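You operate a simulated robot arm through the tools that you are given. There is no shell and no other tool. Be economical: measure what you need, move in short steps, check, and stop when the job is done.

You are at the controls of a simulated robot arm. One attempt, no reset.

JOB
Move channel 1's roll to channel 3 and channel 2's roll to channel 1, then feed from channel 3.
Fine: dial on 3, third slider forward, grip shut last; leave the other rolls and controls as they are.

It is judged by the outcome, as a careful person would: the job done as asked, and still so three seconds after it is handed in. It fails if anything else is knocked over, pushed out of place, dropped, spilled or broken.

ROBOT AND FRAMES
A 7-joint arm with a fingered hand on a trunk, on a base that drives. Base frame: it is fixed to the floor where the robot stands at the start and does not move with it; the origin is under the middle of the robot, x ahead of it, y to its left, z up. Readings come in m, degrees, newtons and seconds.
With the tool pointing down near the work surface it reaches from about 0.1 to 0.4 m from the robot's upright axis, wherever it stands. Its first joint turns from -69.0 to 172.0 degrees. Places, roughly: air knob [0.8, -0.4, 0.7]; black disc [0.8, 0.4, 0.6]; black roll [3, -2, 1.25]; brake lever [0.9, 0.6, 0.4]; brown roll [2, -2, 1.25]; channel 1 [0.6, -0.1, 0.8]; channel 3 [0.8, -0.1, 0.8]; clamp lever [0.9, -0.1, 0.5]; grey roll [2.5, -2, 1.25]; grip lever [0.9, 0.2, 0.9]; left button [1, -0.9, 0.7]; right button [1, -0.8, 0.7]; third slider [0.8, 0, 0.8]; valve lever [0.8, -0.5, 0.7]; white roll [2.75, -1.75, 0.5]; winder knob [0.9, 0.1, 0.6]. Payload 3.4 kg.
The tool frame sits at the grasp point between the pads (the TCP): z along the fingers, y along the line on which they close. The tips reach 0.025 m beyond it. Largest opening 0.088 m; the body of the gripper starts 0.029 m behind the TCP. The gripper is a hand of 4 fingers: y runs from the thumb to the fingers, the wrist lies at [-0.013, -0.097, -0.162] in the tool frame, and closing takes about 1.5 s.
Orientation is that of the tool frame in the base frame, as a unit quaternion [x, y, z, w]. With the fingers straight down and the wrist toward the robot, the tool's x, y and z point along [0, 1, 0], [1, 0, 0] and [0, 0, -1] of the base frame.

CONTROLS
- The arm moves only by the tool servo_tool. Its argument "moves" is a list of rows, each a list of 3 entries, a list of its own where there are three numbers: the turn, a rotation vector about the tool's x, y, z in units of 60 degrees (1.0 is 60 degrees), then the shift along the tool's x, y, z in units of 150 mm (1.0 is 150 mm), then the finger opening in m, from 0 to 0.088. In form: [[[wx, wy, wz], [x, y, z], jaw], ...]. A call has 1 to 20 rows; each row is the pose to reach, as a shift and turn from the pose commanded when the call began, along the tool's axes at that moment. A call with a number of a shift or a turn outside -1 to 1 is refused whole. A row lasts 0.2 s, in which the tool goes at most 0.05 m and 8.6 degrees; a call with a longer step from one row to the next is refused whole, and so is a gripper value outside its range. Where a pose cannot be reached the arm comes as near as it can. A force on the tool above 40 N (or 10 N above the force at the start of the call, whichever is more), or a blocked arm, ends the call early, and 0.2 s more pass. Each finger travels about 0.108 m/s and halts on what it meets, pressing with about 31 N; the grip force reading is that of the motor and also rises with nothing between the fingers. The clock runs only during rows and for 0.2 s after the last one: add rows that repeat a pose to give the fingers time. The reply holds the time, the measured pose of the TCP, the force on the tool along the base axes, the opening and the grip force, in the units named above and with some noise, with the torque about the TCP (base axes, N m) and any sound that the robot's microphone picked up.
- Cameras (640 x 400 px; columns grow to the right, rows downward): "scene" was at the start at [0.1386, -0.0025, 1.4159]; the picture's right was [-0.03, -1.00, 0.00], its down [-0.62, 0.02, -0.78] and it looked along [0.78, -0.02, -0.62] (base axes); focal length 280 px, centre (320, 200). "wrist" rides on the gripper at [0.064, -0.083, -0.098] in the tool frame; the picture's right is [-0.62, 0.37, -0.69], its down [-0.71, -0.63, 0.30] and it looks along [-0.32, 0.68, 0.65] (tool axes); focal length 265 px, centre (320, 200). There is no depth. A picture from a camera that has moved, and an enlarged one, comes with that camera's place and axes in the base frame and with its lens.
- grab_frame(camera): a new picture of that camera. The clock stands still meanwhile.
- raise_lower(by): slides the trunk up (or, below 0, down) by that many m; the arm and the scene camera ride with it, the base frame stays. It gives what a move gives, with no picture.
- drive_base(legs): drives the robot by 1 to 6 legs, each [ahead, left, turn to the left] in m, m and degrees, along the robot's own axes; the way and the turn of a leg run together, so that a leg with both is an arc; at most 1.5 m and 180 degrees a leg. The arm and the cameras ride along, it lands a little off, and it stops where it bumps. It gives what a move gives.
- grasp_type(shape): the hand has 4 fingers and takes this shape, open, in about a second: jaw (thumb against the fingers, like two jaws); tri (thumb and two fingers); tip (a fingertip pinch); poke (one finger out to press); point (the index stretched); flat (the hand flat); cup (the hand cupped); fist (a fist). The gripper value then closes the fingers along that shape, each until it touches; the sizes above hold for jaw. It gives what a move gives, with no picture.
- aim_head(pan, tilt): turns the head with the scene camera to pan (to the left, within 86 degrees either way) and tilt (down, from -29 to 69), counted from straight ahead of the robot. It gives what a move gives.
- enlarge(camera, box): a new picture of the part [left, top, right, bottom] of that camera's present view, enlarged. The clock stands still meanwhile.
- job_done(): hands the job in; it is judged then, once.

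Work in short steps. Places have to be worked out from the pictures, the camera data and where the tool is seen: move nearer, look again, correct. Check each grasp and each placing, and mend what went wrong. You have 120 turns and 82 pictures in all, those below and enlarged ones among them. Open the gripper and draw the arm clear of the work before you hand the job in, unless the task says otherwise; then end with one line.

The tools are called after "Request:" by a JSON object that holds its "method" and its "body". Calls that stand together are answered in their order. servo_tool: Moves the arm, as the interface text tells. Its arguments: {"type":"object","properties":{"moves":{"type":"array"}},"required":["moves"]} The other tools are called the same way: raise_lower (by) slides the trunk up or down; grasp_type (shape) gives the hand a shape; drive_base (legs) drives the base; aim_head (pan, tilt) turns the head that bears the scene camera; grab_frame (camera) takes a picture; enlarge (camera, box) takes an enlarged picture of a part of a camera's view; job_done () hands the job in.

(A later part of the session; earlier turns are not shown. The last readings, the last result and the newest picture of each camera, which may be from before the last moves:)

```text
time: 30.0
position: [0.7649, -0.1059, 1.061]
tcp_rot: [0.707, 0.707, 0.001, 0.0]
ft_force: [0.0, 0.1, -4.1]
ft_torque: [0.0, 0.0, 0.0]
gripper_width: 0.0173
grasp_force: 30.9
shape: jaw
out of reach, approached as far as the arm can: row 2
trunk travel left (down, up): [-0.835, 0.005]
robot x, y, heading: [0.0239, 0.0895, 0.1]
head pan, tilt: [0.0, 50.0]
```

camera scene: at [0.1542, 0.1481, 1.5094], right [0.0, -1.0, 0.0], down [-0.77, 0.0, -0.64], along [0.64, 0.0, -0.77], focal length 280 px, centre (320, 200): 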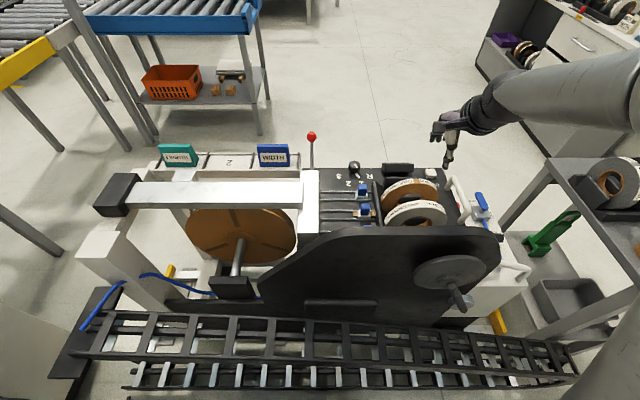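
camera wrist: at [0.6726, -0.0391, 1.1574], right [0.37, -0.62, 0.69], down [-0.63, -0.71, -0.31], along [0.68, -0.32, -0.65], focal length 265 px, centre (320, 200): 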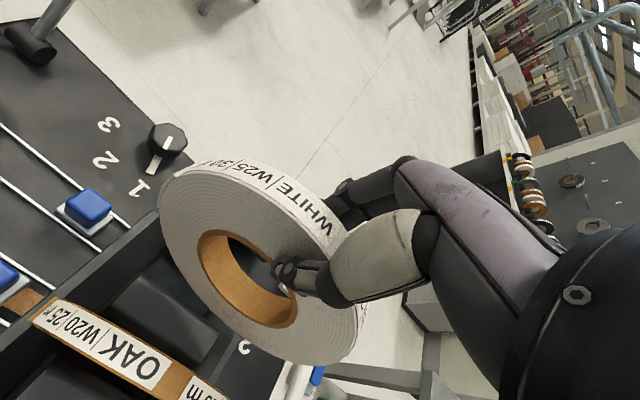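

Now at x=0.765, y=-0.106. I descend 6 cm and check the roll over the slot.

Request:
{"method": "servo_tool", "body": {"moves": [[[0, 0, 0], [-0.01, 0, 0.15], 0.012], [[0, 0, 0], [-0.01, 0, 0.28], 0.012], [[0, 0, 0], [-0.01, 0, 0.4], 0.012], [[0, 0, 0], [-0.01, 0, 0.4], 0.012]]}}

Request:
{"method": "enlarge", "body": {"camera": "scene", "box": [290, 130, 450, 230]}}

Request:
{"method": "grab_frame", "body": {"camera": "wrist"}}

```text
time: 31.0
position: [0.7614, -0.1074, 0.9986]
tcp_rot: [0.707, 0.707, 0.0, -0.001]
ft_force: [0.3, 0.6, -3.1]
ft_torque: [0.01, -0.03, 0.0]
gripper_width: 0.0171
grasp_force: 31.2
shape: jaw
out of reach, approached as far as the arm can: row 3, 4
trunk travel left (down, up): [-0.835, 0.005]
robot x, y, heading: [0.0271, 0.0904, 0.1]
head pan, tilt: [0.0, 50.0]
```

```text
4.00 times, centred on (370, 180) of scene
camera zoom: at [0.1541, 0.0889, 1.5094], right [0.0, -1.0, 0.0], down [-0.77, 0.0, -0.64], along [0.64, 0.0, -0.77], focal length 1119 px, centre (120, 280)
```

zoom: 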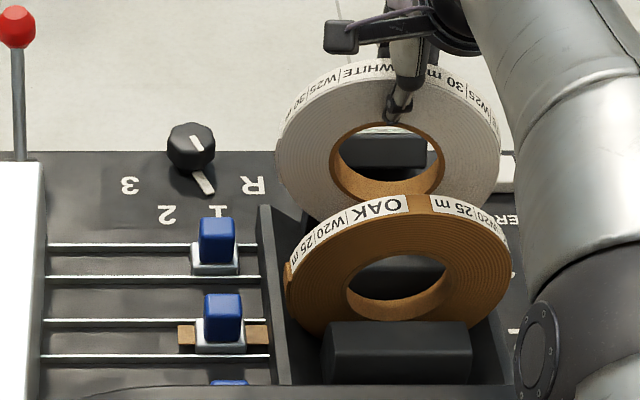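

```text
43 pictures are left
camera wrist: at [0.6781, -0.0428, 1.0978], right [0.37, -0.62, 0.69], down [-0.63, -0.71, -0.31], along [0.68, -0.32, -0.65], focal length 265 px, centre (320, 200)
```

wrist: 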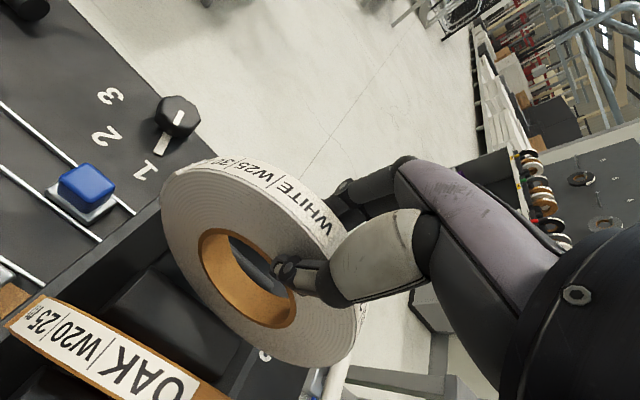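

The trunk itself can lower the hand without changing reach. I lower it 0.03 and watch force.

Request:
{"method": "raise_lower", "body": {"by": -0.03}}

Request:
{"method": "enlarge", "body": {"camera": "scene", "box": [290, 130, 450, 230]}}

Request:
{"method": "enlarge", "body": {"camera": "wrist", "box": [40, 140, 400, 390]}}

```text
time: 31.7
position: [0.7612, -0.107, 0.9682]
tcp_rot: [0.707, 0.707, 0.0, -0.001]
ft_force: [1.0, -0.1, -4.4]
ft_torque: [0.01, -0.09, 0.12]
gripper_width: 0.0173
grasp_force: 31.4
shape: jaw
trunk travel left (down, up): [-0.805, 0.035]
robot x, y, heading: [0.0235, 0.0898, -0.1]
head pan, tilt: [0.0, 50.0]
```

```text
4.00 times, centred on (370, 180) of scene
camera zoom: at [0.1545, 0.0888, 1.4792], right [0.0, -1.0, 0.0], down [-0.77, 0.0, -0.64], along [0.64, 0.0, -0.77], focal length 1119 px, centre (120, 280)
```

zoom: 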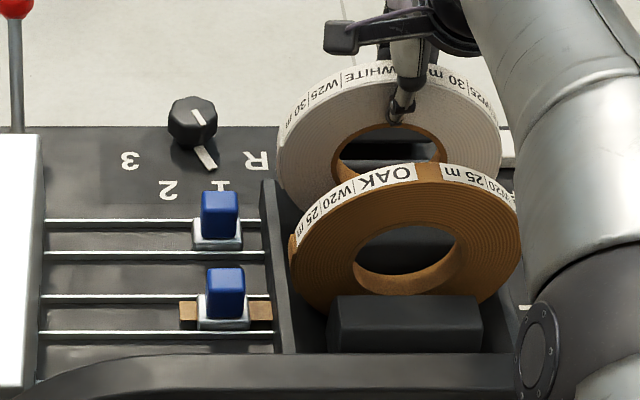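

```text
1.60 times, centred on (220, 265) of wrist
camera zoom: at [0.6782, -0.0428, 1.0672], right [0.37, -0.62, 0.69], down [-0.63, -0.71, -0.3], along [0.68, -0.32, -0.65], focal length 425 px, centre (480, 96)
```

zoom: 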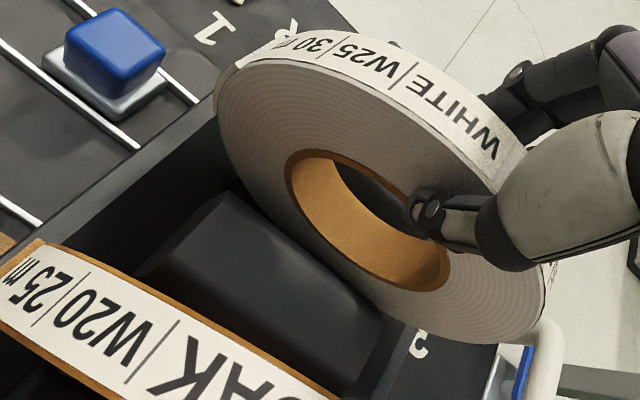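

It is entering the slot freely. Lower a further 12 mm, then look at the force.

Request:
{"method": "raise_lower", "body": {"by": -0.012}}

Request:
{"method": "servo_tool", "body": {"moves": [[[0, 0, 0], [0, 0, 0.02], 0.012], [[0, 0, 0], [0, 0, 0.04], 0.012]]}}

```text
time: 32.3
position: [0.7616, -0.1062, 0.9572]
tcp_rot: [0.707, 0.707, -0.001, -0.001]
ft_force: [0.9, -0.9, -4.7]
ft_torque: [0.0, -0.13, 0.15]
gripper_width: 0.0171
grasp_force: 31.0
shape: jaw
trunk travel left (down, up): [-0.793, 0.047]
robot x, y, heading: [0.0218, 0.0927, -0.0]
head pan, tilt: [0.0, 50.0]
```

```text
time: 32.9
position: [0.7606, -0.1081, 0.9522]
tcp_rot: [0.707, 0.707, 0.0, 0.0]
ft_force: [1.1, 0.0, -3.0]
ft_torque: [0.0, -0.14, 0.13]
gripper_width: 0.0173
grasp_force: 31.0
shape: jaw
trunk travel left (down, up): [-0.793, 0.047]
robot x, y, heading: [0.0211, 0.0912, 0.0]
head pan, tilt: [0.0, 50.0]
```

Not yet bearing (weight still on the hand). Lower 3 mm more steps.

Request:
{"method": "servo_tool", "body": {"moves": [[[0, 0, 0], [0, 0, 0.02], 0.012], [[0, 0, 0], [0, 0, 0.035], 0.012], [[0, 0, 0], [0, 0, 0.035], 0.012]]}}

Request:
{"method": "enlarge", "body": {"camera": "scene", "box": [290, 130, 450, 230]}}

```text
time: 33.7
position: [0.7594, -0.1073, 0.9489]
tcp_rot: [0.706, 0.708, 0.003, 0.001]
ft_force: [2.8, 0.8, 6.0]
ft_torque: [-0.02, -0.12, 0.18]
gripper_width: 0.0174
grasp_force: 30.6
shape: jaw
trunk travel left (down, up): [-0.793, 0.047]
robot x, y, heading: [0.0262, 0.0903, 0.0]
head pan, tilt: [0.0, 50.0]
```

```text
4.00 times, centred on (370, 180) of scene
camera zoom: at [0.1525, 0.0898, 1.4677], right [0.0, -1.0, 0.0], down [-0.77, 0.0, -0.64], along [0.64, 0.0, -0.77], focal length 1119 px, centre (120, 280)
```

zoom: 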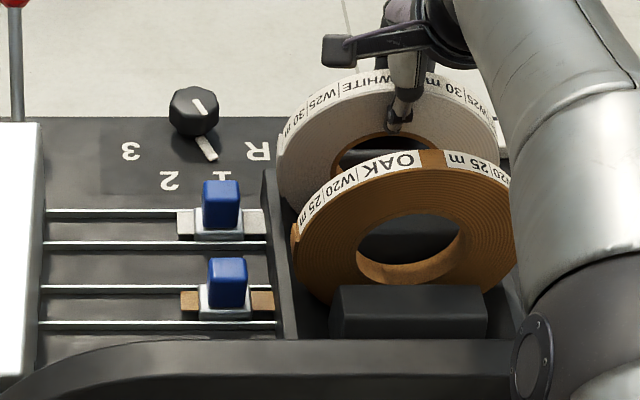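

It bears on the channel (force flips to +6 N) and slider 3 now shows the white tape, so it's seated. I open the hand and lift off.

Request:
{"method": "servo_tool", "body": {"moves": [[[0, 0, 0], [0, 0, -0.01], 0.03], [[0, 0, 0], [0, 0, -0.01], 0.045], [[0, 0, 0], [0, 0, -0.01], 0.055], [[0, 0, 0], [0, 0, -0.01], 0.055]]}}

Request:
{"method": "raise_lower", "body": {"by": 0.045}}

Request:
{"method": "enlarge", "body": {"camera": "scene", "box": [290, 130, 450, 230]}}

```text
time: 34.7
position: [0.7601, -0.1056, 0.9491]
tcp_rot: [0.707, 0.707, 0.001, -0.001]
ft_force: [-0.3, 0.0, -0.8]
ft_torque: [-0.02, -0.01, 0.01]
gripper_width: 0.0547
grasp_force: 0.1
shape: jaw
trunk travel left (down, up): [-0.793, 0.047]
robot x, y, heading: [0.023, 0.0874, 0.1]
head pan, tilt: [0.0, 50.0]
```

```text
time: 35.6
position: [0.7594, -0.1057, 0.9937]
tcp_rot: [0.707, 0.707, 0.001, 0.0]
ft_force: [0.1, -0.7, 0.1]
ft_torque: [0.02, -0.01, 0.0]
gripper_width: 0.0545
grasp_force: 0.2
shape: jaw
trunk travel left (down, up): [-0.838, 0.002]
robot x, y, heading: [0.0212, 0.0866, -0.2]
head pan, tilt: [0.0, 50.0]
```

```text
4.00 times, centred on (370, 180) of scene
camera zoom: at [0.1535, 0.089, 1.5125], right [0.0, -1.0, 0.0], down [-0.77, 0.0, -0.64], along [0.64, 0.0, -0.77], focal length 1119 px, centre (120, 280)
```

zoom: 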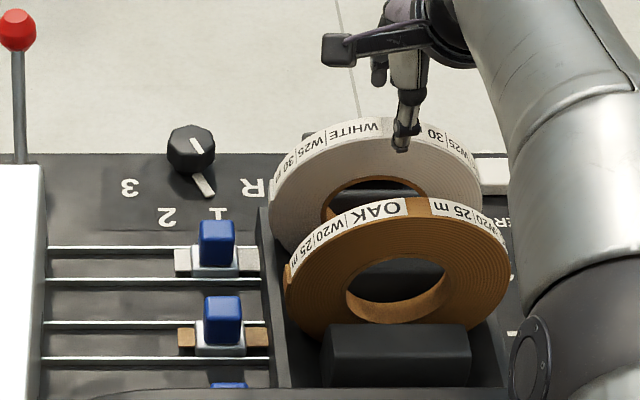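

White stands in channel 3. Next: up a little, back to above oak at x≈0.686.

Request:
{"method": "servo_tool", "body": {"moves": [[[0, 0, 0], [0, 0, -0.2], 0.055], [[0, 0, 0], [0, -0.1, -0.3], 0.055], [[0, 0, 0], [0, -0.3, -0.3], 0.055], [[0, 0, 0], [-0.01, -0.49, -0.3], 0.055], [[0, 0, 0], [-0.01, -0.49, -0.3], 0.055]]}}

Request:
{"method": "servo_tool", "body": {"moves": [[[0, 0, 0], [0, 0, 0.15], 0.055], [[0, 0, 0], [0, 0, 0.3], 0.055], [[0, 0, 0], [0, 0, 0.45], 0.055], [[0, 0, 0], [0, 0, 0.57], 0.055], [[0, 0, 0], [0, 0, 0.57], 0.055]]}}

Request:
{"method": "enlarge", "body": {"camera": "scene", "box": [290, 130, 450, 230]}}

Request:
{"method": "grab_frame", "body": {"camera": "wrist"}}

```text
time: 36.8
position: [0.6885, -0.1079, 1.0378]
tcp_rot: [0.707, 0.707, 0.001, 0.0]
ft_force: [0.0, 0.2, -0.4]
ft_torque: [0.01, -0.02, 0.02]
gripper_width: 0.0545
grasp_force: 0.0
shape: jaw
trunk travel left (down, up): [-0.838, 0.002]
robot x, y, heading: [0.0239, 0.0879, 0.1]
head pan, tilt: [0.0, 50.0]
```

```text
time: 38.0
position: [0.6854, -0.1088, 0.9533]
tcp_rot: [0.707, 0.707, 0.002, -0.001]
ft_force: [-0.1, -0.3, 0.3]
ft_torque: [-0.01, -0.02, 0.0]
gripper_width: 0.0547
grasp_force: 0.0
shape: jaw
trunk travel left (down, up): [-0.838, 0.002]
robot x, y, heading: [0.0262, 0.0861, 0.1]
head pan, tilt: [0.0, 50.0]
```

```text
4.00 times, centred on (370, 180) of scene
camera zoom: at [0.1529, 0.0892, 1.5125], right [0.0, -1.0, 0.0], down [-0.77, 0.0, -0.64], along [0.64, 0.0, -0.77], focal length 1119 px, centre (120, 280)
```

zoom: 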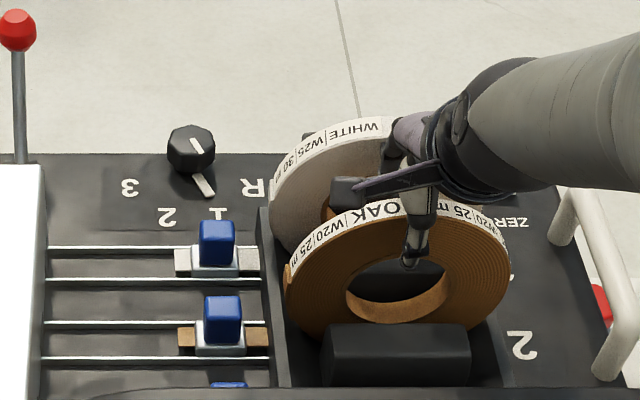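

```text
37 pictures are left
camera wrist: at [0.6022, -0.0442, 1.052], right [0.37, -0.62, 0.69], down [-0.63, -0.71, -0.31], along [0.68, -0.32, -0.65], focal length 265 px, centre (320, 200)
```

wrist: 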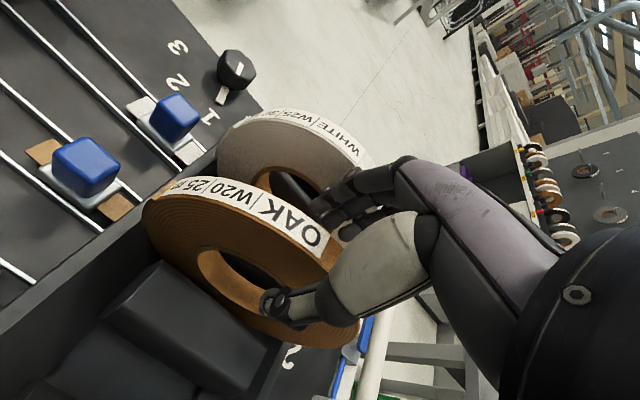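

Straddling oak properly, thumb on the near face and fingers between the rolls. Close and lift 3 cm.

Request:
{"method": "servo_tool", "body": {"moves": [[[0, 0, 0], [0, 0, 0], 0.035], [[0, 0, 0], [0, 0, 0], 0.02], [[0, 0, 0], [0, 0, 0], 0.005], [[0, 0, 0], [0, 0, 0], 0.005], [[0, 0, 0], [0, 0, 0], 0.005]]}}

Request:
{"method": "servo_tool", "body": {"moves": [[[0, 0, 0], [0, 0, -0.07], 0.005], [[0, 0, 0], [0, 0, -0.14], 0.005], [[0, 0, 0], [0, 0, -0.2], 0.005], [[0, 0, 0], [0, 0, -0.2], 0.005]]}}

Request:
{"method": "enlarge", "body": {"camera": "scene", "box": [290, 130, 450, 230]}}

```text
time: 39.2
position: [0.6854, -0.1087, 0.9536]
tcp_rot: [0.707, 0.707, 0.002, 0.0]
ft_force: [-0.3, 0.0, -1.1]
ft_torque: [-0.02, 0.03, 0.01]
gripper_width: 0.0117
grasp_force: 31.1
shape: jaw
trunk travel left (down, up): [-0.838, 0.002]
robot x, y, heading: [0.022, 0.0898, -0.1]
head pan, tilt: [0.0, 50.0]
```

```text
time: 40.2
position: [0.6877, -0.1075, 0.9838]
tcp_rot: [0.707, 0.707, 0.001, 0.0]
ft_force: [-0.3, 0.1, -3.7]
ft_torque: [0.02, 0.04, 0.0]
gripper_width: 0.0116
grasp_force: 30.8
shape: jaw
trunk travel left (down, up): [-0.838, 0.002]
robot x, y, heading: [0.0221, 0.0884, -0.3]
head pan, tilt: [0.0, 50.0]
```

```text
4.00 times, centred on (370, 180) of scene
camera zoom: at [0.1539, 0.0888, 1.5124], right [0.0, -1.0, 0.0], down [-0.77, 0.0, -0.64], along [0.64, 0.0, -0.77], focal length 1119 px, centre (120, 280)
```

zoom: 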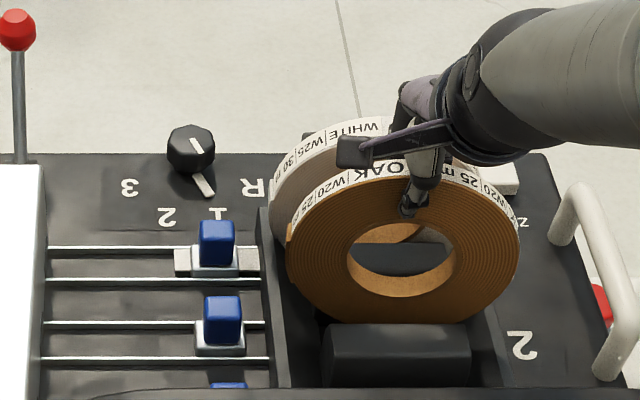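

Oak is held. Raise ~9 cm, move back to x≈0.609, and lower to just above the seat.

Request:
{"method": "servo_tool", "body": {"moves": [[[0, 0, 0], [0, 0, -0.25], 0.005], [[0, 0, 0], [0, 0, -0.5], 0.005], [[0, 0, 0], [0, 0, -0.6], 0.005], [[0, 0, 0], [0, -0.25, -0.6], 0.005], [[0, 0, 0], [0, -0.52, -0.6], 0.005], [[0, 0, 0], [0, -0.52, -0.6], 0.005]]}}

Request:
{"method": "servo_tool", "body": {"moves": [[[0, 0, 0], [0, 0, 0.15], 0.005], [[0, 0, 0], [0, 0, 0.3], 0.005], [[0, 0, 0], [0, 0, 0.4], 0.005], [[0, 0, 0], [0, 0, 0.4], 0.005]]}}

Request:
{"method": "enlarge", "body": {"camera": "scene", "box": [290, 140, 450, 240]}}

Request:
{"method": "grab_frame", "body": {"camera": "wrist"}}

```text
time: 41.6
position: [0.6121, -0.1107, 1.0711]
tcp_rot: [0.708, 0.707, 0.0, -0.001]
ft_force: [1.0, -0.3, -3.7]
ft_torque: [0.01, -0.01, 0.03]
gripper_width: 0.0112
grasp_force: 30.6
shape: jaw
trunk travel left (down, up): [-0.838, 0.002]
robot x, y, heading: [0.0225, 0.0871, 0.1]
head pan, tilt: [0.0, 50.0]
```

```text
time: 42.6
position: [0.609, -0.1094, 1.0131]
tcp_rot: [0.707, 0.707, 0.002, 0.0]
ft_force: [1.1, -0.9, -2.8]
ft_torque: [0.01, 0.01, -0.01]
gripper_width: 0.0113
grasp_force: 30.7
shape: jaw
trunk travel left (down, up): [-0.838, 0.002]
robot x, y, heading: [0.0246, 0.0898, -0.2]
head pan, tilt: [0.0, 50.0]
```

```text
4.00 times, centred on (370, 190) of scene
camera zoom: at [0.1538, 0.0889, 1.5124], right [0.0, -1.0, 0.0], down [-0.77, 0.0, -0.64], along [0.64, 0.0, -0.77], focal length 1119 px, centre (120, 240)
```

zoom: 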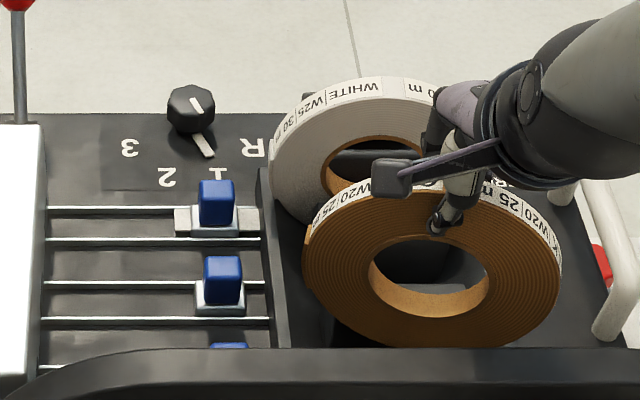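

```text
34 pictures are left
camera wrist: at [0.5262, -0.0455, 1.1124], right [0.37, -0.62, 0.69], down [-0.63, -0.71, -0.31], along [0.68, -0.32, -0.65], focal length 265 px, centre (320, 200)
```

wrist: 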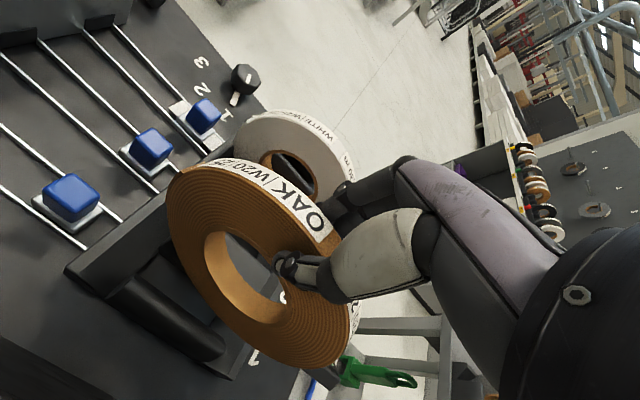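

Aligned over channel 1. Lower to z≈0.957, then to contact.

Request:
{"method": "servo_tool", "body": {"moves": [[[0, 0, 0], [0.012, 0, 0.12], 0.005], [[0, 0, 0], [0.012, 0, 0.24], 0.005], [[0, 0, 0], [0.012, 0, 0.35], 0.005], [[0, 0, 0], [0.012, 0, 0.38], 0.005]]}}

Request:
{"method": "servo_tool", "body": {"moves": [[[0, 0, 0], [0, 0, 0.015], 0.005], [[0, 0, 0], [0, 0, 0.025], 0.005], [[0, 0, 0], [0, 0, 0.035], 0.005]]}}

Request:
{"method": "enlarge", "body": {"camera": "scene", "box": [290, 140, 450, 240]}}

```text
time: 43.6
position: [0.608, -0.1067, 0.956]
tcp_rot: [0.707, 0.707, 0.001, 0.0]
ft_force: [-2.1, -0.7, -1.9]
ft_torque: [0.08, 0.11, 0.16]
gripper_width: 0.0114
grasp_force: 31.0
shape: jaw
trunk travel left (down, up): [-0.838, 0.002]
robot x, y, heading: [0.0232, 0.09, -0.1]
head pan, tilt: [0.0, 50.0]
```

```text
time: 44.4
position: [0.6076, -0.1049, 0.9536]
tcp_rot: [0.707, 0.707, 0.003, 0.002]
ft_force: [-1.9, 1.7, 12.1]
ft_torque: [0.03, 0.15, 0.21]
gripper_width: 0.0115
grasp_force: 31.4
shape: jaw
trunk travel left (down, up): [-0.838, 0.002]
robot x, y, heading: [0.0205, 0.0876, -0.0]
head pan, tilt: [0.0, 50.0]
```

```text
4.00 times, centred on (370, 190) of scene
camera zoom: at [0.1505, 0.0904, 1.5129], right [0.0, -1.0, 0.0], down [-0.76, 0.0, -0.64], along [0.64, 0.0, -0.76], focal length 1119 px, centre (120, 240)
```

zoom: 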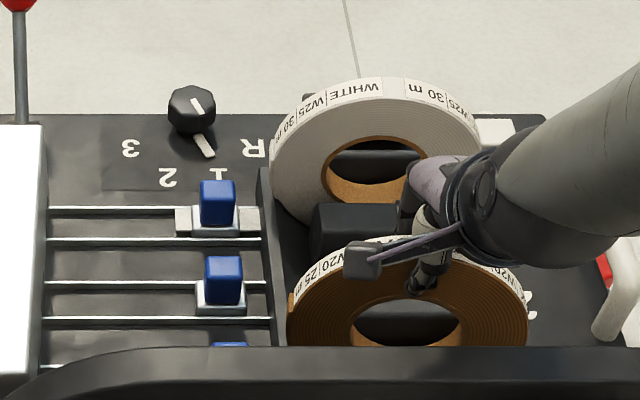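

Contact at 12 N at the same height as before (0.9536): seated. Release, and rise.

Request:
{"method": "servo_tool", "body": {"moves": [[[0, 0, 0], [0, 0, -0.01], 0.025], [[0, 0, 0], [0, 0, -0.01], 0.045], [[0, 0, 0], [0, 0, -0.01], 0.055], [[0, 0, 0], [0, 0, -0.01], 0.055], [[0, 0, 0], [0, 0, -0.25], 0.055], [[0, 0, 0], [0, 0, -0.5], 0.055], [[0, 0, 0], [0, 0, -0.75], 0.055], [[0, 0, 0], [0, 0, -1], 0.055], [[0, 0, 0], [0, 0, -1], 0.055]]}}

Request:
{"method": "grab_frame", "body": {"camera": "wrist"}}

Request:
{"method": "enlarge", "body": {"camera": "scene", "box": [240, 100, 440, 240]}}

```text
time: 46.4
position: [0.6079, -0.1062, 1.0999]
tcp_rot: [0.707, 0.707, 0.001, -0.001]
ft_force: [0.1, 0.0, 0.2]
ft_torque: [0.02, 0.02, 0.02]
gripper_width: 0.0546
grasp_force: 0.0
shape: jaw
trunk travel left (down, up): [-0.838, 0.002]
robot x, y, heading: [0.0244, 0.0905, -0.4]
head pan, tilt: [0.0, 50.0]
```

```text
32 pictures are left
camera wrist: at [0.5257, -0.0421, 1.1979], right [0.37, -0.62, 0.69], down [-0.63, -0.71, -0.31], along [0.68, -0.32, -0.65], focal length 265 px, centre (320, 200)
```

wrist: 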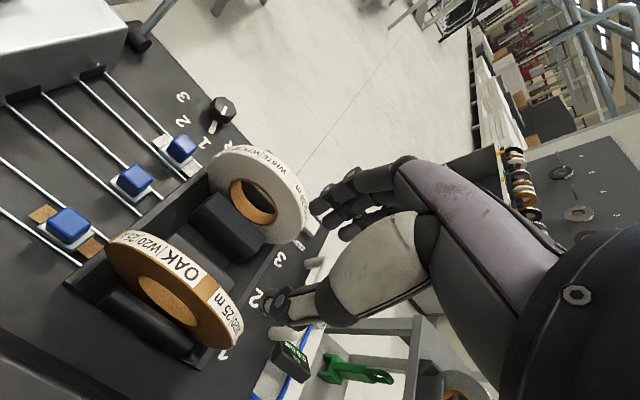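

```text
2.86 times, centred on (340, 170) of scene
camera zoom: at [0.1541, 0.0888, 1.5124], right [0.0, -1.0, 0.0], down [-0.77, 0.0, -0.64], along [0.64, 0.0, -0.77], focal length 799 px, centre (263, 286)
```

zoom: 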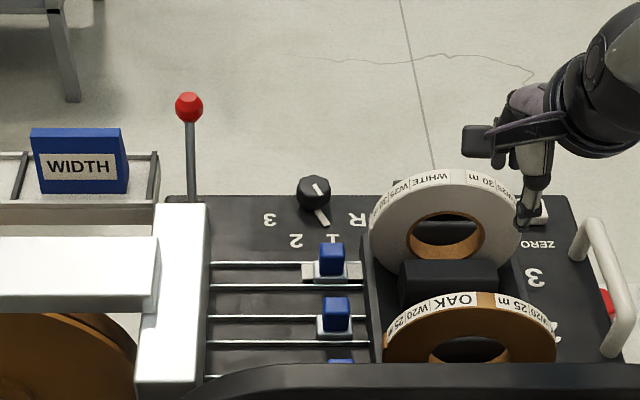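

Rolls are done: white in 3, oak in 1. The dial (x≈0.85) is beyond a proper grasp from here, so I'll go round by the right to the operator side; first back off and tuck the arm, and look along the route.

Request:
{"method": "drive_base", "body": {"legs": [[-0.35, 0, 0]]}}

Request:
{"method": "servo_tool", "body": {"moves": [[[0, 0, 0], [0, -0.3, 0], 0.055], [[0, 0, 0], [0, -0.6, 0], 0.055], [[0, 0, 0], [0, -0.9, 0], 0.055], [[0, 0, 0], [0, -1, 0], 0.055]]}}

Request:
{"method": "aim_head", "body": {"pan": -80, "tilt": 28}}

Request:
{"method": "grab_frame", "body": {"camera": "scene"}}

```text
time: 47.5
position: [0.5645, -0.1193, 1.1014]
tcp_rot: [0.713, 0.702, 0.001, 0.001]
ft_force: [-0.6, -0.4, -0.1]
ft_torque: [-0.04, -0.02, -0.01]
gripper_width: 0.0545
grasp_force: 0.0
shape: jaw
trunk travel left (down, up): [-0.838, 0.002]
robot x, y, heading: [-0.0153, 0.0828, -0.8]
head pan, tilt: [0.0, 50.0]
stopped in leg 1: the robot was blocked; the commanded pose is now the measured one
```

```text
time: 48.5
position: [0.4232, -0.1177, 1.0986]
tcp_rot: [0.713, 0.702, 0.001, 0.003]
ft_force: [0.1, 0.2, 0.0]
ft_torque: [-0.02, 0.0, -0.03]
gripper_width: 0.0547
grasp_force: 0.1
shape: jaw
out of reach, approached as far as the arm can: row 4
trunk travel left (down, up): [-0.838, 0.002]
robot x, y, heading: [-0.0133, 0.0873, -1.0]
head pan, tilt: [0.0, 50.0]
```

```text
time: 50.0
position: [0.4249, -0.1171, 1.099]
tcp_rot: [0.713, 0.701, 0.0, 0.002]
ft_force: [-1.0, 0.2, 0.0]
ft_torque: [0.01, -0.03, -0.02]
gripper_width: 0.0548
grasp_force: 0.1
shape: jaw
trunk travel left (down, up): [-0.838, 0.002]
robot x, y, heading: [-0.0158, 0.0865, -1.0]
head pan, tilt: [-80.0, 28.0]
```

```text
30 pictures are left
camera scene: at [0.0535, -0.006, 1.5452], right [-0.99, -0.16, 0.0], down [-0.07, 0.46, -0.88], along [0.14, -0.87, -0.47], focal length 280 px, centre (320, 200)
```

scene: 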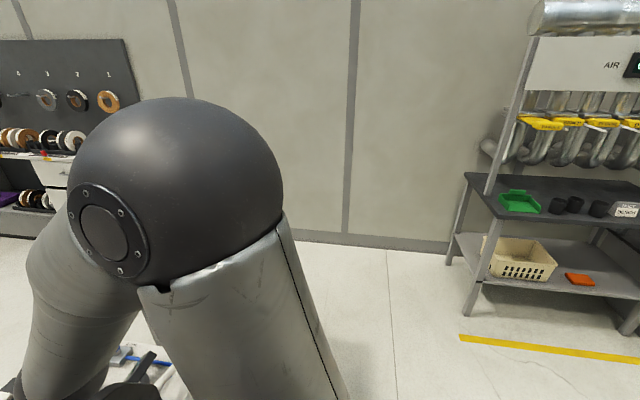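

Something blocks behind, too, but the way to the right looks open between the trolley and the air rack. I strafe right in steps.

Request:
{"method": "drive_base", "body": {"legs": [[0.01, -0.6, 1]]}}

Request:
{"method": "aim_head", "body": {"pan": -60, "tilt": 40}}

Request:
{"method": "grab_frame", "body": {"camera": "scene"}}

```text
time: 53.5
position: [0.4223, -0.7381, 1.0983]
tcp_rot: [0.713, 0.701, 0.0, 0.002]
ft_force: [-0.9, -0.3, -0.3]
ft_torque: [0.01, -0.02, 0.02]
gripper_width: 0.0546
grasp_force: 0.0
shape: jaw
trunk travel left (down, up): [-0.838, 0.002]
robot x, y, heading: [-0.0126, -0.5344, -0.9]
head pan, tilt: [-80.0, 28.0]
```

```text
time: 54.3
position: [0.4219, -0.7383, 1.0991]
tcp_rot: [0.713, 0.701, 0.0, 0.002]
ft_force: [1.0, -1.0, 0.0]
ft_torque: [-0.02, 0.03, 0.02]
gripper_width: 0.0549
grasp_force: 0.1
shape: jaw
trunk travel left (down, up): [-0.838, 0.002]
robot x, y, heading: [-0.0123, -0.5335, -1.1]
head pan, tilt: [-60.0, 40.0]
```

```text
29 pictures are left
camera scene: at [0.0787, -0.6099, 1.5267], right [-0.88, -0.48, 0.0], down [-0.31, 0.56, -0.77], along [0.37, -0.67, -0.64], focal length 280 px, centre (320, 200)
```

scene: 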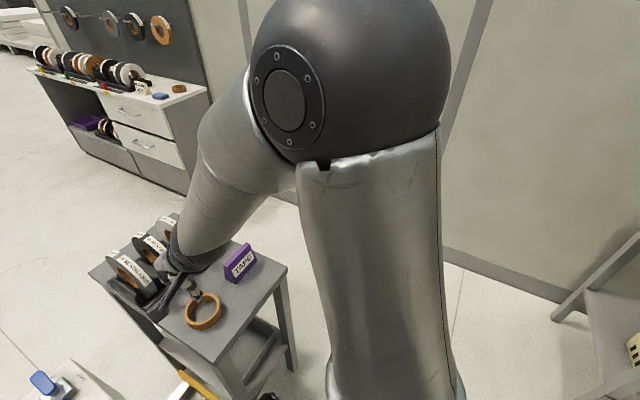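

Hand passes above the trolley with room; I raise it a bit more and continue right to y≈-1.47 (between trolley edge -1.07 and wall -2.04).

Request:
{"method": "servo_tool", "body": {"moves": [[[0, 0, 0], [0, 0, -0.25], 0.055], [[0, 0, 0], [0, 0, -0.5], 0.055], [[0, 0, 0], [0, 0, -0.5], 0.055]]}}

Request:
{"method": "drive_base", "body": {"legs": [[0, -0.94, 1]]}}

Request:
{"method": "aim_head", "body": {"pan": 0, "tilt": 40}}

Request:
{"method": "grab_frame", "body": {"camera": "scene"}}

```text
time: 55.1
position: [0.4253, -0.7372, 1.1054]
tcp_rot: [0.714, 0.7, 0.0, 0.002]
ft_force: [0.0, 0.0, 0.6]
ft_torque: [-0.01, 0.04, 0.01]
gripper_width: 0.0549
grasp_force: 0.0
shape: jaw
out of reach, approached as far as the arm can: row 1, 2, 3
trunk travel left (down, up): [-0.838, 0.002]
robot x, y, heading: [-0.0132, -0.5326, -1.1]
head pan, tilt: [-60.0, 40.0]
```

```text
time: 60.0
position: [0.4124, -1.667, 1.1059]
tcp_rot: [0.711, 0.703, 0.0, 0.002]
ft_force: [0.3, -0.4, -0.1]
ft_torque: [0.02, 0.0, 0.0]
gripper_width: 0.0547
grasp_force: 0.1
shape: jaw
trunk travel left (down, up): [-0.838, 0.002]
robot x, y, heading: [-0.0283, -1.4645, -0.6]
head pan, tilt: [-60.0, 40.0]
```

```text
time: 61.3
position: [0.4125, -1.6684, 1.1059]
tcp_rot: [0.711, 0.703, 0.001, 0.002]
ft_force: [-0.4, -0.3, 1.4]
ft_torque: [-0.01, 0.01, -0.01]
gripper_width: 0.0547
grasp_force: 0.0
shape: jaw
trunk travel left (down, up): [-0.838, 0.002]
robot x, y, heading: [-0.0296, -1.4676, -0.5]
head pan, tilt: [0.0, 40.0]
```

```text
28 pictures are left
camera scene: at [0.1079, -1.4695, 1.5267], right [-0.01, -1.0, 0.0], down [-0.64, 0.01, -0.77], along [0.77, -0.01, -0.64], focal length 280 px, centre (320, 200)
```

scene: 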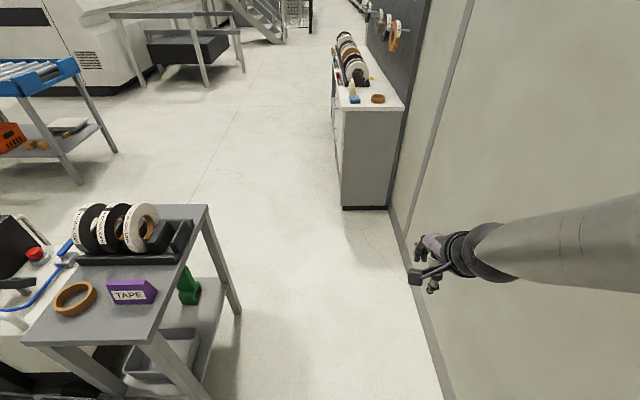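

The aisle ahead is clear (cabinet starts x≈1.84, y<-1.65). I drive ahead 1.38 m, then left to free floor, and turn to face the machine.

Request:
{"method": "drive_base", "body": {"legs": [[1.38, 0, 0.5], [0.2, 0.7, 0], [0, 0, 179.5]]}}

Request:
{"method": "aim_head", "body": {"pan": -25, "tilt": 35}}

Request:
{"method": "grab_frame", "body": {"camera": "scene"}}

```text
time: 79.1
position: [1.0616, -0.5937, 1.1049]
tcp_rot: [0.725, -0.688, -0.002, 0.001]
ft_force: [0.4, 0.6, 0.5]
ft_torque: [0.0, -0.01, 0.0]
gripper_width: 0.0547
grasp_force: 0.1
shape: jaw
trunk travel left (down, up): [-0.838, 0.002]
robot x, y, heading: [1.5162, -0.7631, -177.0]
head pan, tilt: [0.0, 40.0]
```

```text
time: 80.0
position: [1.0614, -0.5936, 1.1053]
tcp_rot: [0.726, -0.688, -0.001, 0.0]
ft_force: [-0.1, 0.0, -1.0]
ft_torque: [-0.03, 0.0, 0.01]
gripper_width: 0.0545
grasp_force: 0.0
shape: jaw
trunk travel left (down, up): [-0.838, 0.002]
robot x, y, heading: [1.5175, -0.7623, -177.3]
head pan, tilt: [-25.0, 35.0]
```

```text
27 pictures are left
camera scene: at [1.3876, -0.7344, 1.5342], right [0.37, 0.93, 0.0], down [0.53, -0.21, -0.82], along [-0.76, 0.31, -0.57], focal length 280 px, centre (320, 200)
```

scene: 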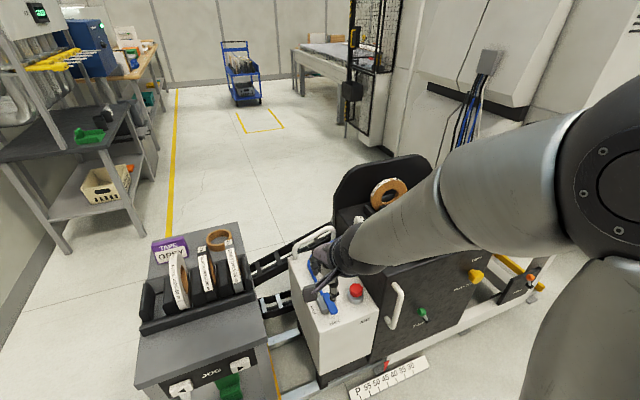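

I'm on the operator side. Strafe right (toward +y) to y≈-0.1 staying at x≈1.5, then look.

Request:
{"method": "drive_base", "body": {"legs": [[0, 0.0, -2.7], [0, -0.66, 0]]}}

Request:
{"method": "aim_head", "body": {"pan": 0, "tilt": 45}}

Request:
{"method": "grab_frame", "body": {"camera": "scene"}}

```text
time: 84.1
position: [1.0711, 0.0987, 1.1064]
tcp_rot: [-0.707, 0.708, 0.002, 0.0]
ft_force: [0.1, 0.0, -0.1]
ft_torque: [-0.03, 0.01, 0.02]
gripper_width: 0.0548
grasp_force: 0.0
shape: jaw
trunk travel left (down, up): [-0.838, 0.002]
robot x, y, heading: [1.5186, -0.1008, 179.9]
head pan, tilt: [-25.0, 35.0]
```

```text
time: 85.0
position: [1.0704, 0.0985, 1.1053]
tcp_rot: [-0.706, 0.708, 0.002, 0.0]
ft_force: [-0.3, -0.1, -0.6]
ft_torque: [0.04, 0.03, 0.0]
gripper_width: 0.0547
grasp_force: 0.0
shape: jaw
trunk travel left (down, up): [-0.838, 0.002]
robot x, y, heading: [1.5198, -0.0956, 179.8]
head pan, tilt: [0.0, 45.0]
```

```text
26 pictures are left
camera scene: at [1.3866, -0.0962, 1.5194], right [0.0, 1.0, 0.0], down [0.71, 0.0, -0.71], along [-0.71, 0.0, -0.71], focal length 280 px, centre (320, 200)
```

scene: 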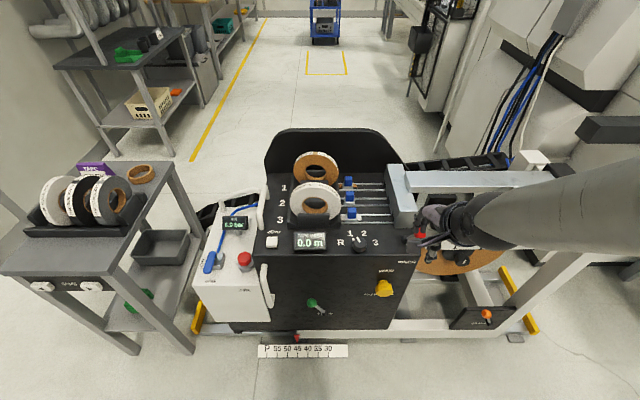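

Excellent view: dial legible and pointing at 1, the tape in sliders 1 and 3. I drive forward 0.2 m and take a close look at the dial.

Request:
{"method": "drive_base", "body": {"legs": [[0.2, 0, 0]]}}

Request:
{"method": "enlarge", "body": {"camera": "scene", "box": [270, 160, 450, 280]}}

Request:
{"method": "grab_frame", "body": {"camera": "wrist"}}

```text
time: 86.6
position: [0.8642, 0.1011, 1.1063]
tcp_rot: [-0.705, 0.71, 0.002, -0.001]
ft_force: [-0.9, -0.9, -0.1]
ft_torque: [0.02, -0.03, -0.02]
gripper_width: 0.0547
grasp_force: 0.0
shape: jaw
trunk travel left (down, up): [-0.838, 0.002]
robot x, y, heading: [1.3092, -0.095, 179.6]
head pan, tilt: [0.0, 45.0]
```

```text
3.33 times, centred on (360, 220) of scene
camera zoom: at [1.1807, -0.0948, 1.5194], right [0.01, 1.0, 0.0], down [0.71, 0.0, -0.71], along [-0.71, 0.0, -0.71], focal length 932 px, centre (187, 133)
```

zoom: 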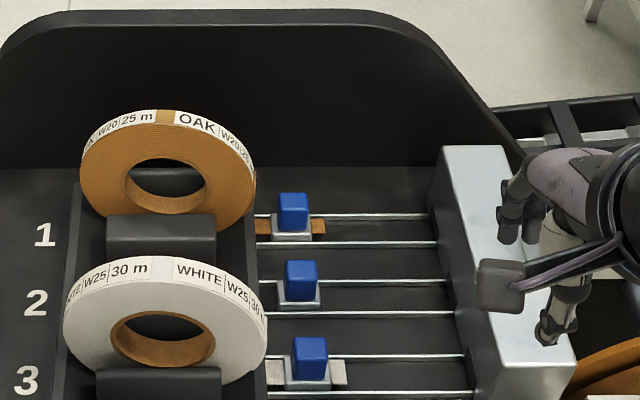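

```text
24 pictures are left
camera wrist: at [0.949, 0.0368, 1.2033], right [-0.36, 0.62, 0.7], down [0.63, 0.71, -0.3], along [-0.68, 0.33, -0.65], focal length 265 px, centre (320, 200)
```

wrist: 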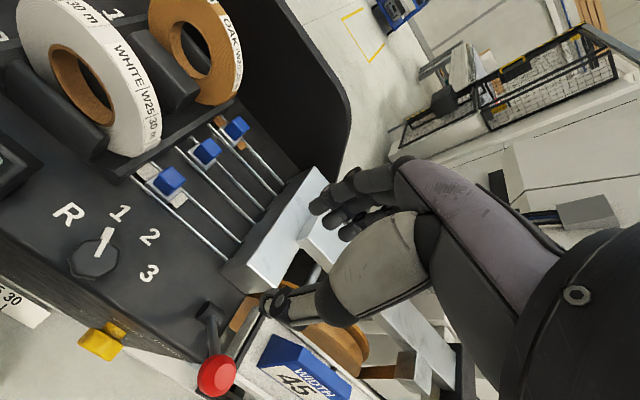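

I tilt the head down to see the dial from here for a triangulation.

Request:
{"method": "aim_head", "body": {"pan": 5, "tilt": 62}}

Request:
{"method": "enlarge", "body": {"camera": "scene", "box": [290, 110, 450, 210]}}

Request:
{"method": "enlarge", "body": {"camera": "wrist", "box": [40, 150, 280, 400]}}

```text
time: 87.4
position: [0.8656, 0.1019, 1.1062]
tcp_rot: [-0.704, 0.71, 0.001, -0.001]
ft_force: [-0.5, 0.7, -1.2]
ft_torque: [-0.03, -0.02, 0.02]
gripper_width: 0.0547
grasp_force: 0.1
shape: jaw
trunk travel left (down, up): [-0.838, 0.002]
robot x, y, heading: [1.3145, -0.0961, 179.5]
head pan, tilt: [5.0, 62.0]
```

```text
4.00 times, centred on (370, 160) of scene
camera zoom: at [1.1981, -0.1004, 1.4977], right [-0.08, 1.0, 0.0], down [0.88, 0.07, -0.47], along [-0.47, -0.04, -0.88], focal length 1119 px, centre (120, 360)
```

zoom: 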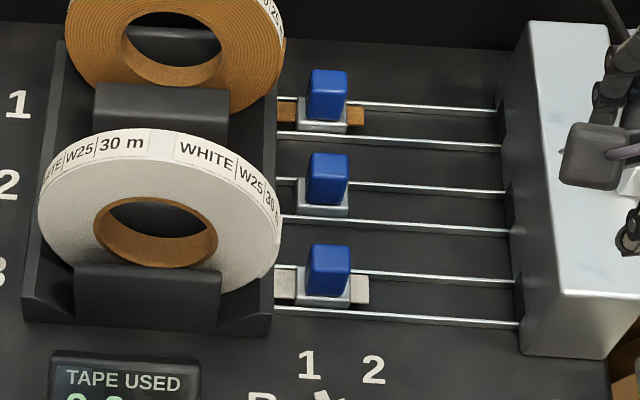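

```text
1.60 times, centred on (160, 275) of wrist
camera zoom: at [0.9492, 0.0368, 1.2034], right [-0.36, 0.62, 0.7], down [0.63, 0.71, -0.3], along [-0.68, 0.33, -0.65], focal length 425 px, centre (576, 80)
```

zoom: 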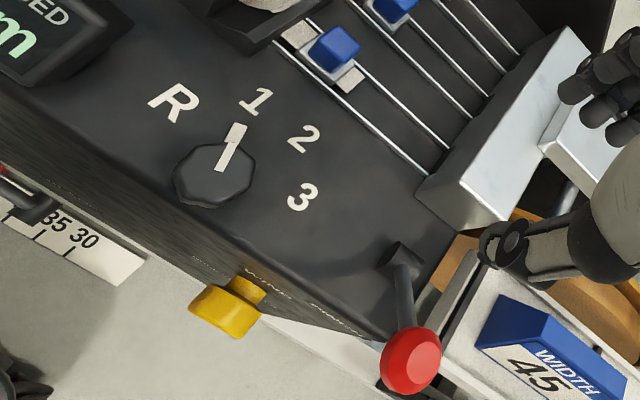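

Dial just below that crop; zoom lower.

Request:
{"method": "enlarge", "body": {"camera": "scene", "box": [300, 170, 480, 280]}}

```text
3.56 times, centred on (390, 225) of scene
camera zoom: at [1.1981, -0.1004, 1.4977], right [-0.08, 1.0, 0.0], down [0.88, 0.07, -0.47], along [-0.47, -0.04, -0.88], focal length 994 px, centre (71, 111)
```

zoom: 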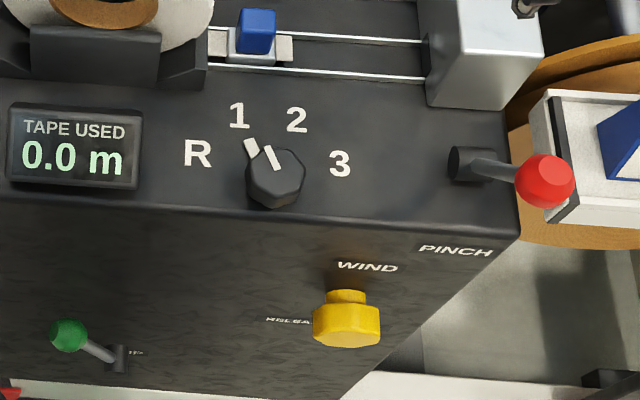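

Dial top at about (0.884, 0.023, 0.845), ~43 mm across; going from 1 to 3 is ≈90° clockwise from above. I move above it, pre-turning the hand −45°, and open wide.

Request:
{"method": "servo_tool", "body": {"moves": [[[0, 0, -0.125], [0.1, -0.02, 0], 0.08], [[0, 0, -0.25], [0.2, -0.05, 0], 0.08], [[0, 0, -0.375], [0.3, -0.08, 0], 0.08], [[0, 0, -0.5], [0.4, -0.1, 0], 0.08], [[0, 0, -0.625], [0.5, -0.127, 0], 0.08], [[0, 0, -0.75], [0.527, -0.127, 0], 0.08], [[0, 0, -0.75], [0.527, -0.127, 0], 0.08]]}}

Request:
{"method": "raise_lower", "body": {"by": -0.16}}

Request:
{"method": "enlarge", "body": {"camera": "scene", "box": [270, 60, 490, 220]}}

Request:
{"method": "grab_frame", "body": {"camera": "wrist"}}

```text
time: 89.0
position: [0.8843, 0.0229, 1.106]
tcp_rot: [0.923, -0.385, -0.002, -0.001]
ft_force: [0.1, 0.1, 0.6]
ft_torque: [0.01, -0.02, -0.01]
gripper_width: 0.0798
grasp_force: 0.1
shape: jaw
out of reach, approached as far as the arm can: row 1, 2
trunk travel left (down, up): [-0.838, 0.002]
robot x, y, heading: [1.3095, -0.0963, 179.7]
head pan, tilt: [5.0, 62.0]
```

```text
time: 90.8
position: [0.8858, 0.0231, 0.9463]
tcp_rot: [0.923, -0.385, -0.001, -0.001]
ft_force: [0.3, -0.2, 0.1]
ft_torque: [-0.01, 0.0, 0.01]
gripper_width: 0.0798
grasp_force: 0.1
shape: jaw
trunk travel left (down, up): [-0.678, 0.162]
robot x, y, heading: [1.3094, -0.0953, 179.9]
head pan, tilt: [5.0, 62.0]
```

```text
2.50 times, centred on (380, 140) of scene
camera zoom: at [1.198, -0.1005, 1.3377], right [-0.08, 1.0, 0.0], down [0.88, 0.07, -0.47], along [-0.47, -0.04, -0.88], focal length 699 px, centre (170, 350)
```

zoom: 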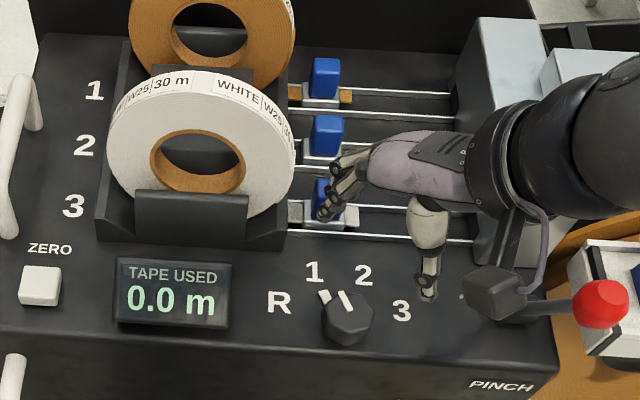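

```text
19 pictures are left
camera wrist: at [0.9902, 0.0356, 1.0434], right [-0.7, 0.18, 0.7], down [-0.05, 0.95, -0.3], along [-0.72, -0.25, -0.65], focal length 265 px, centre (320, 200)
```

wrist: 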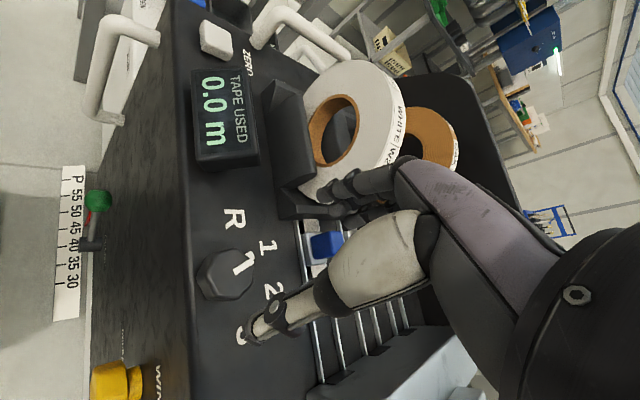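

Hand centred over the knob within 3 mm. Descend 0.10 m around the knob.

Request:
{"method": "servo_tool", "body": {"moves": [[[0, 0, 0], [0, 0, 0.15], 0.08], [[0, 0, 0], [0, 0, 0.3], 0.08], [[0, 0, 0], [0, 0, 0.45], 0.08], [[0, 0, 0], [0, 0, 0.58], 0.08], [[0, 0, 0], [0, 0, 0.67], 0.08], [[0, 0, 0], [0, 0, 0.67], 0.08]]}}

Request:
{"method": "servo_tool", "body": {"moves": [[[0, 0, 0], [0, 0, 0], 0.06], [[0, 0, 0], [0, 0, 0], 0.045], [[0, 0, 0], [0, 0, 0], 0.03], [[0, 0, 0], [0, 0, 0], 0.025], [[0, 0, 0], [0, 0, 0], 0.025]]}}

Request:
{"method": "enlarge", "body": {"camera": "scene", "box": [270, 90, 490, 250]}}

```text
time: 92.2
position: [0.8855, 0.023, 0.846]
tcp_rot: [0.922, -0.386, -0.001, 0.0]
ft_force: [0.3, 0.1, -0.7]
ft_torque: [0.0, 0.0, -0.01]
gripper_width: 0.0799
grasp_force: 0.0
shape: jaw
trunk travel left (down, up): [-0.678, 0.162]
robot x, y, heading: [1.309, -0.093, 179.6]
head pan, tilt: [5.0, 62.0]
```

```text
time: 93.4
position: [0.8857, 0.0233, 0.8439]
tcp_rot: [0.923, -0.385, -0.001, -0.001]
ft_force: [-0.2, -0.7, 1.0]
ft_torque: [-0.02, 0.0, 0.05]
gripper_width: 0.0317
grasp_force: 31.5
shape: jaw
trunk travel left (down, up): [-0.678, 0.162]
robot x, y, heading: [1.3108, -0.0907, 179.6]
head pan, tilt: [5.0, 62.0]
```

```text
2.50 times, centred on (380, 170) of scene
camera zoom: at [1.198, -0.1006, 1.3376], right [-0.08, 1.0, 0.0], down [0.88, 0.07, -0.47], along [-0.47, -0.04, -0.88], focal length 699 px, centre (170, 275)
```

zoom: 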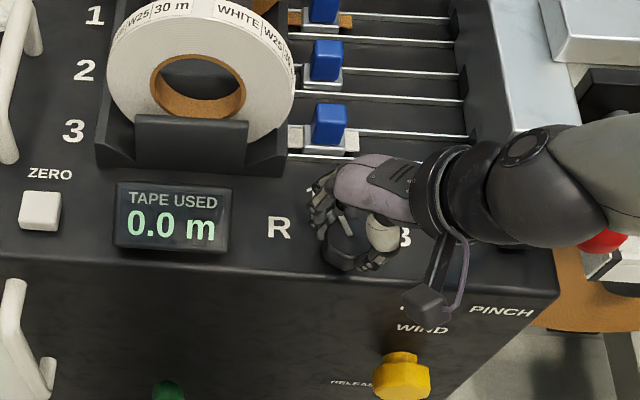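

Knob gripped (≈32 mm reading, 31 N). Rotate clockwise 60°, then 30° more.

Request:
{"method": "servo_tool", "body": {"moves": [[[0, 0, 0.125], [0, 0, 0], 0.025], [[0, 0, 0.25], [0, 0, 0], 0.025], [[0, 0, 0.375], [0, 0, 0], 0.025], [[0, 0, 0.5], [0, 0, 0], 0.025], [[0, 0, 0.625], [0, 0, 0], 0.025], [[0, 0, 0.75], [0, 0, 0], 0.025], [[0, 0, 0.875], [0, 0, 0], 0.025], [[0, 0, 1], [0, 0, 0], 0.025]]}}

Request:
{"method": "servo_tool", "body": {"moves": [[[0, 0, 0.125], [0, 0, 0], 0.025], [[0, 0, 0.25], [0, 0, 0], 0.025], [[0, 0, 0.375], [0, 0, 0], 0.025], [[0, 0, 0.5], [0, 0, 0], 0.025], [[0, 0, 0.5], [0, 0, 0], 0.025]]}}

Request:
{"method": "enlarge", "body": {"camera": "scene", "box": [270, 90, 490, 250]}}

```text
time: 95.2
position: [0.8832, 0.0223, 0.845]
tcp_rot: [-0.605, 0.796, 0.003, -0.001]
ft_force: [-10.0, -5.6, 5.7]
ft_torque: [-0.05, 0.28, 0.09]
gripper_width: 0.0321
grasp_force: 30.7
shape: jaw
trunk travel left (down, up): [-0.678, 0.162]
robot x, y, heading: [1.3123, -0.0953, 179.6]
head pan, tilt: [5.0, 62.0]
```

```text
time: 96.4
position: [0.8824, 0.0202, 0.8453]
tcp_rot: [-0.381, 0.925, 0.001, -0.001]
ft_force: [-14.3, -11.1, 7.7]
ft_torque: [-0.03, 0.41, 0.45]
gripper_width: 0.0329
grasp_force: 30.8
shape: jaw
trunk travel left (down, up): [-0.678, 0.162]
robot x, y, heading: [1.3069, -0.0956, 179.8]
head pan, tilt: [5.0, 62.0]
```

```text
2.50 times, centred on (380, 170) of scene
camera zoom: at [1.1955, -0.1032, 1.3374], right [-0.08, 1.0, 0.0], down [0.88, 0.07, -0.47], along [-0.47, -0.04, -0.88], focal length 699 px, centre (170, 275)
```

zoom: 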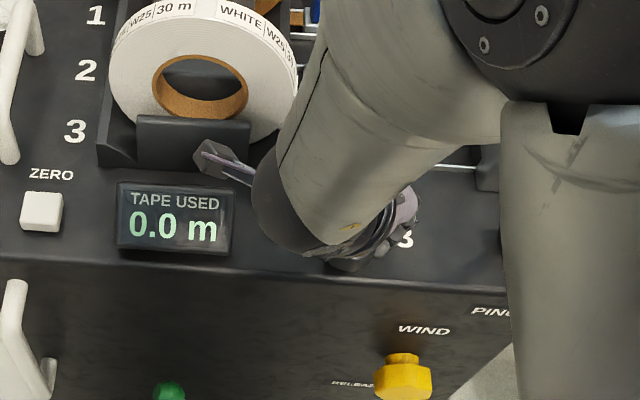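

The turn completed with tension only from the grip. Release, rise 12 cm and inspect the dial.

Request:
{"method": "servo_tool", "body": {"moves": [[[0, 0, 0], [0, 0, 0], 0.05], [[0, 0, 0], [0, 0, 0], 0.07], [[0, 0, 0], [0, 0, 0], 0.08], [[0, 0, 0], [0, 0, 0], 0.08], [[0, 0, 0], [0, 0, -0.2], 0.08], [[0, 0, 0], [0, 0, -0.45], 0.08], [[0, 0, 0], [0, 0, -0.7], 0.08], [[0, 0, 0], [0, 0, -0.9], 0.08]]}}

Request:
{"method": "grab_frame", "body": {"camera": "wrist"}}

```text
time: 98.2
position: [0.8837, 0.0252, 0.9783]
tcp_rot: [-0.38, 0.925, 0.001, -0.001]
ft_force: [-0.3, 0.1, 0.1]
ft_torque: [0.0, -0.01, 0.02]
gripper_width: 0.0798
grasp_force: 0.1
shape: jaw
trunk travel left (down, up): [-0.678, 0.162]
robot x, y, heading: [1.3095, -0.0931, 179.6]
head pan, tilt: [5.0, 62.0]
```

```text
16 pictures are left
camera wrist: at [0.8964, -0.0798, 1.077], right [0.18, 0.7, 0.69], down [0.95, 0.05, -0.31], along [-0.25, 0.72, -0.65], focal length 265 px, centre (320, 200)
```

wrist: 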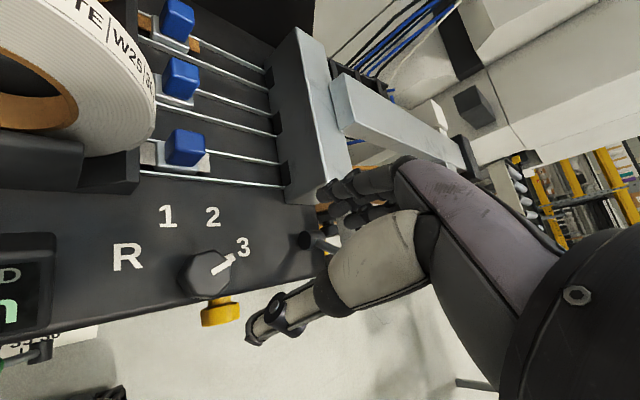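

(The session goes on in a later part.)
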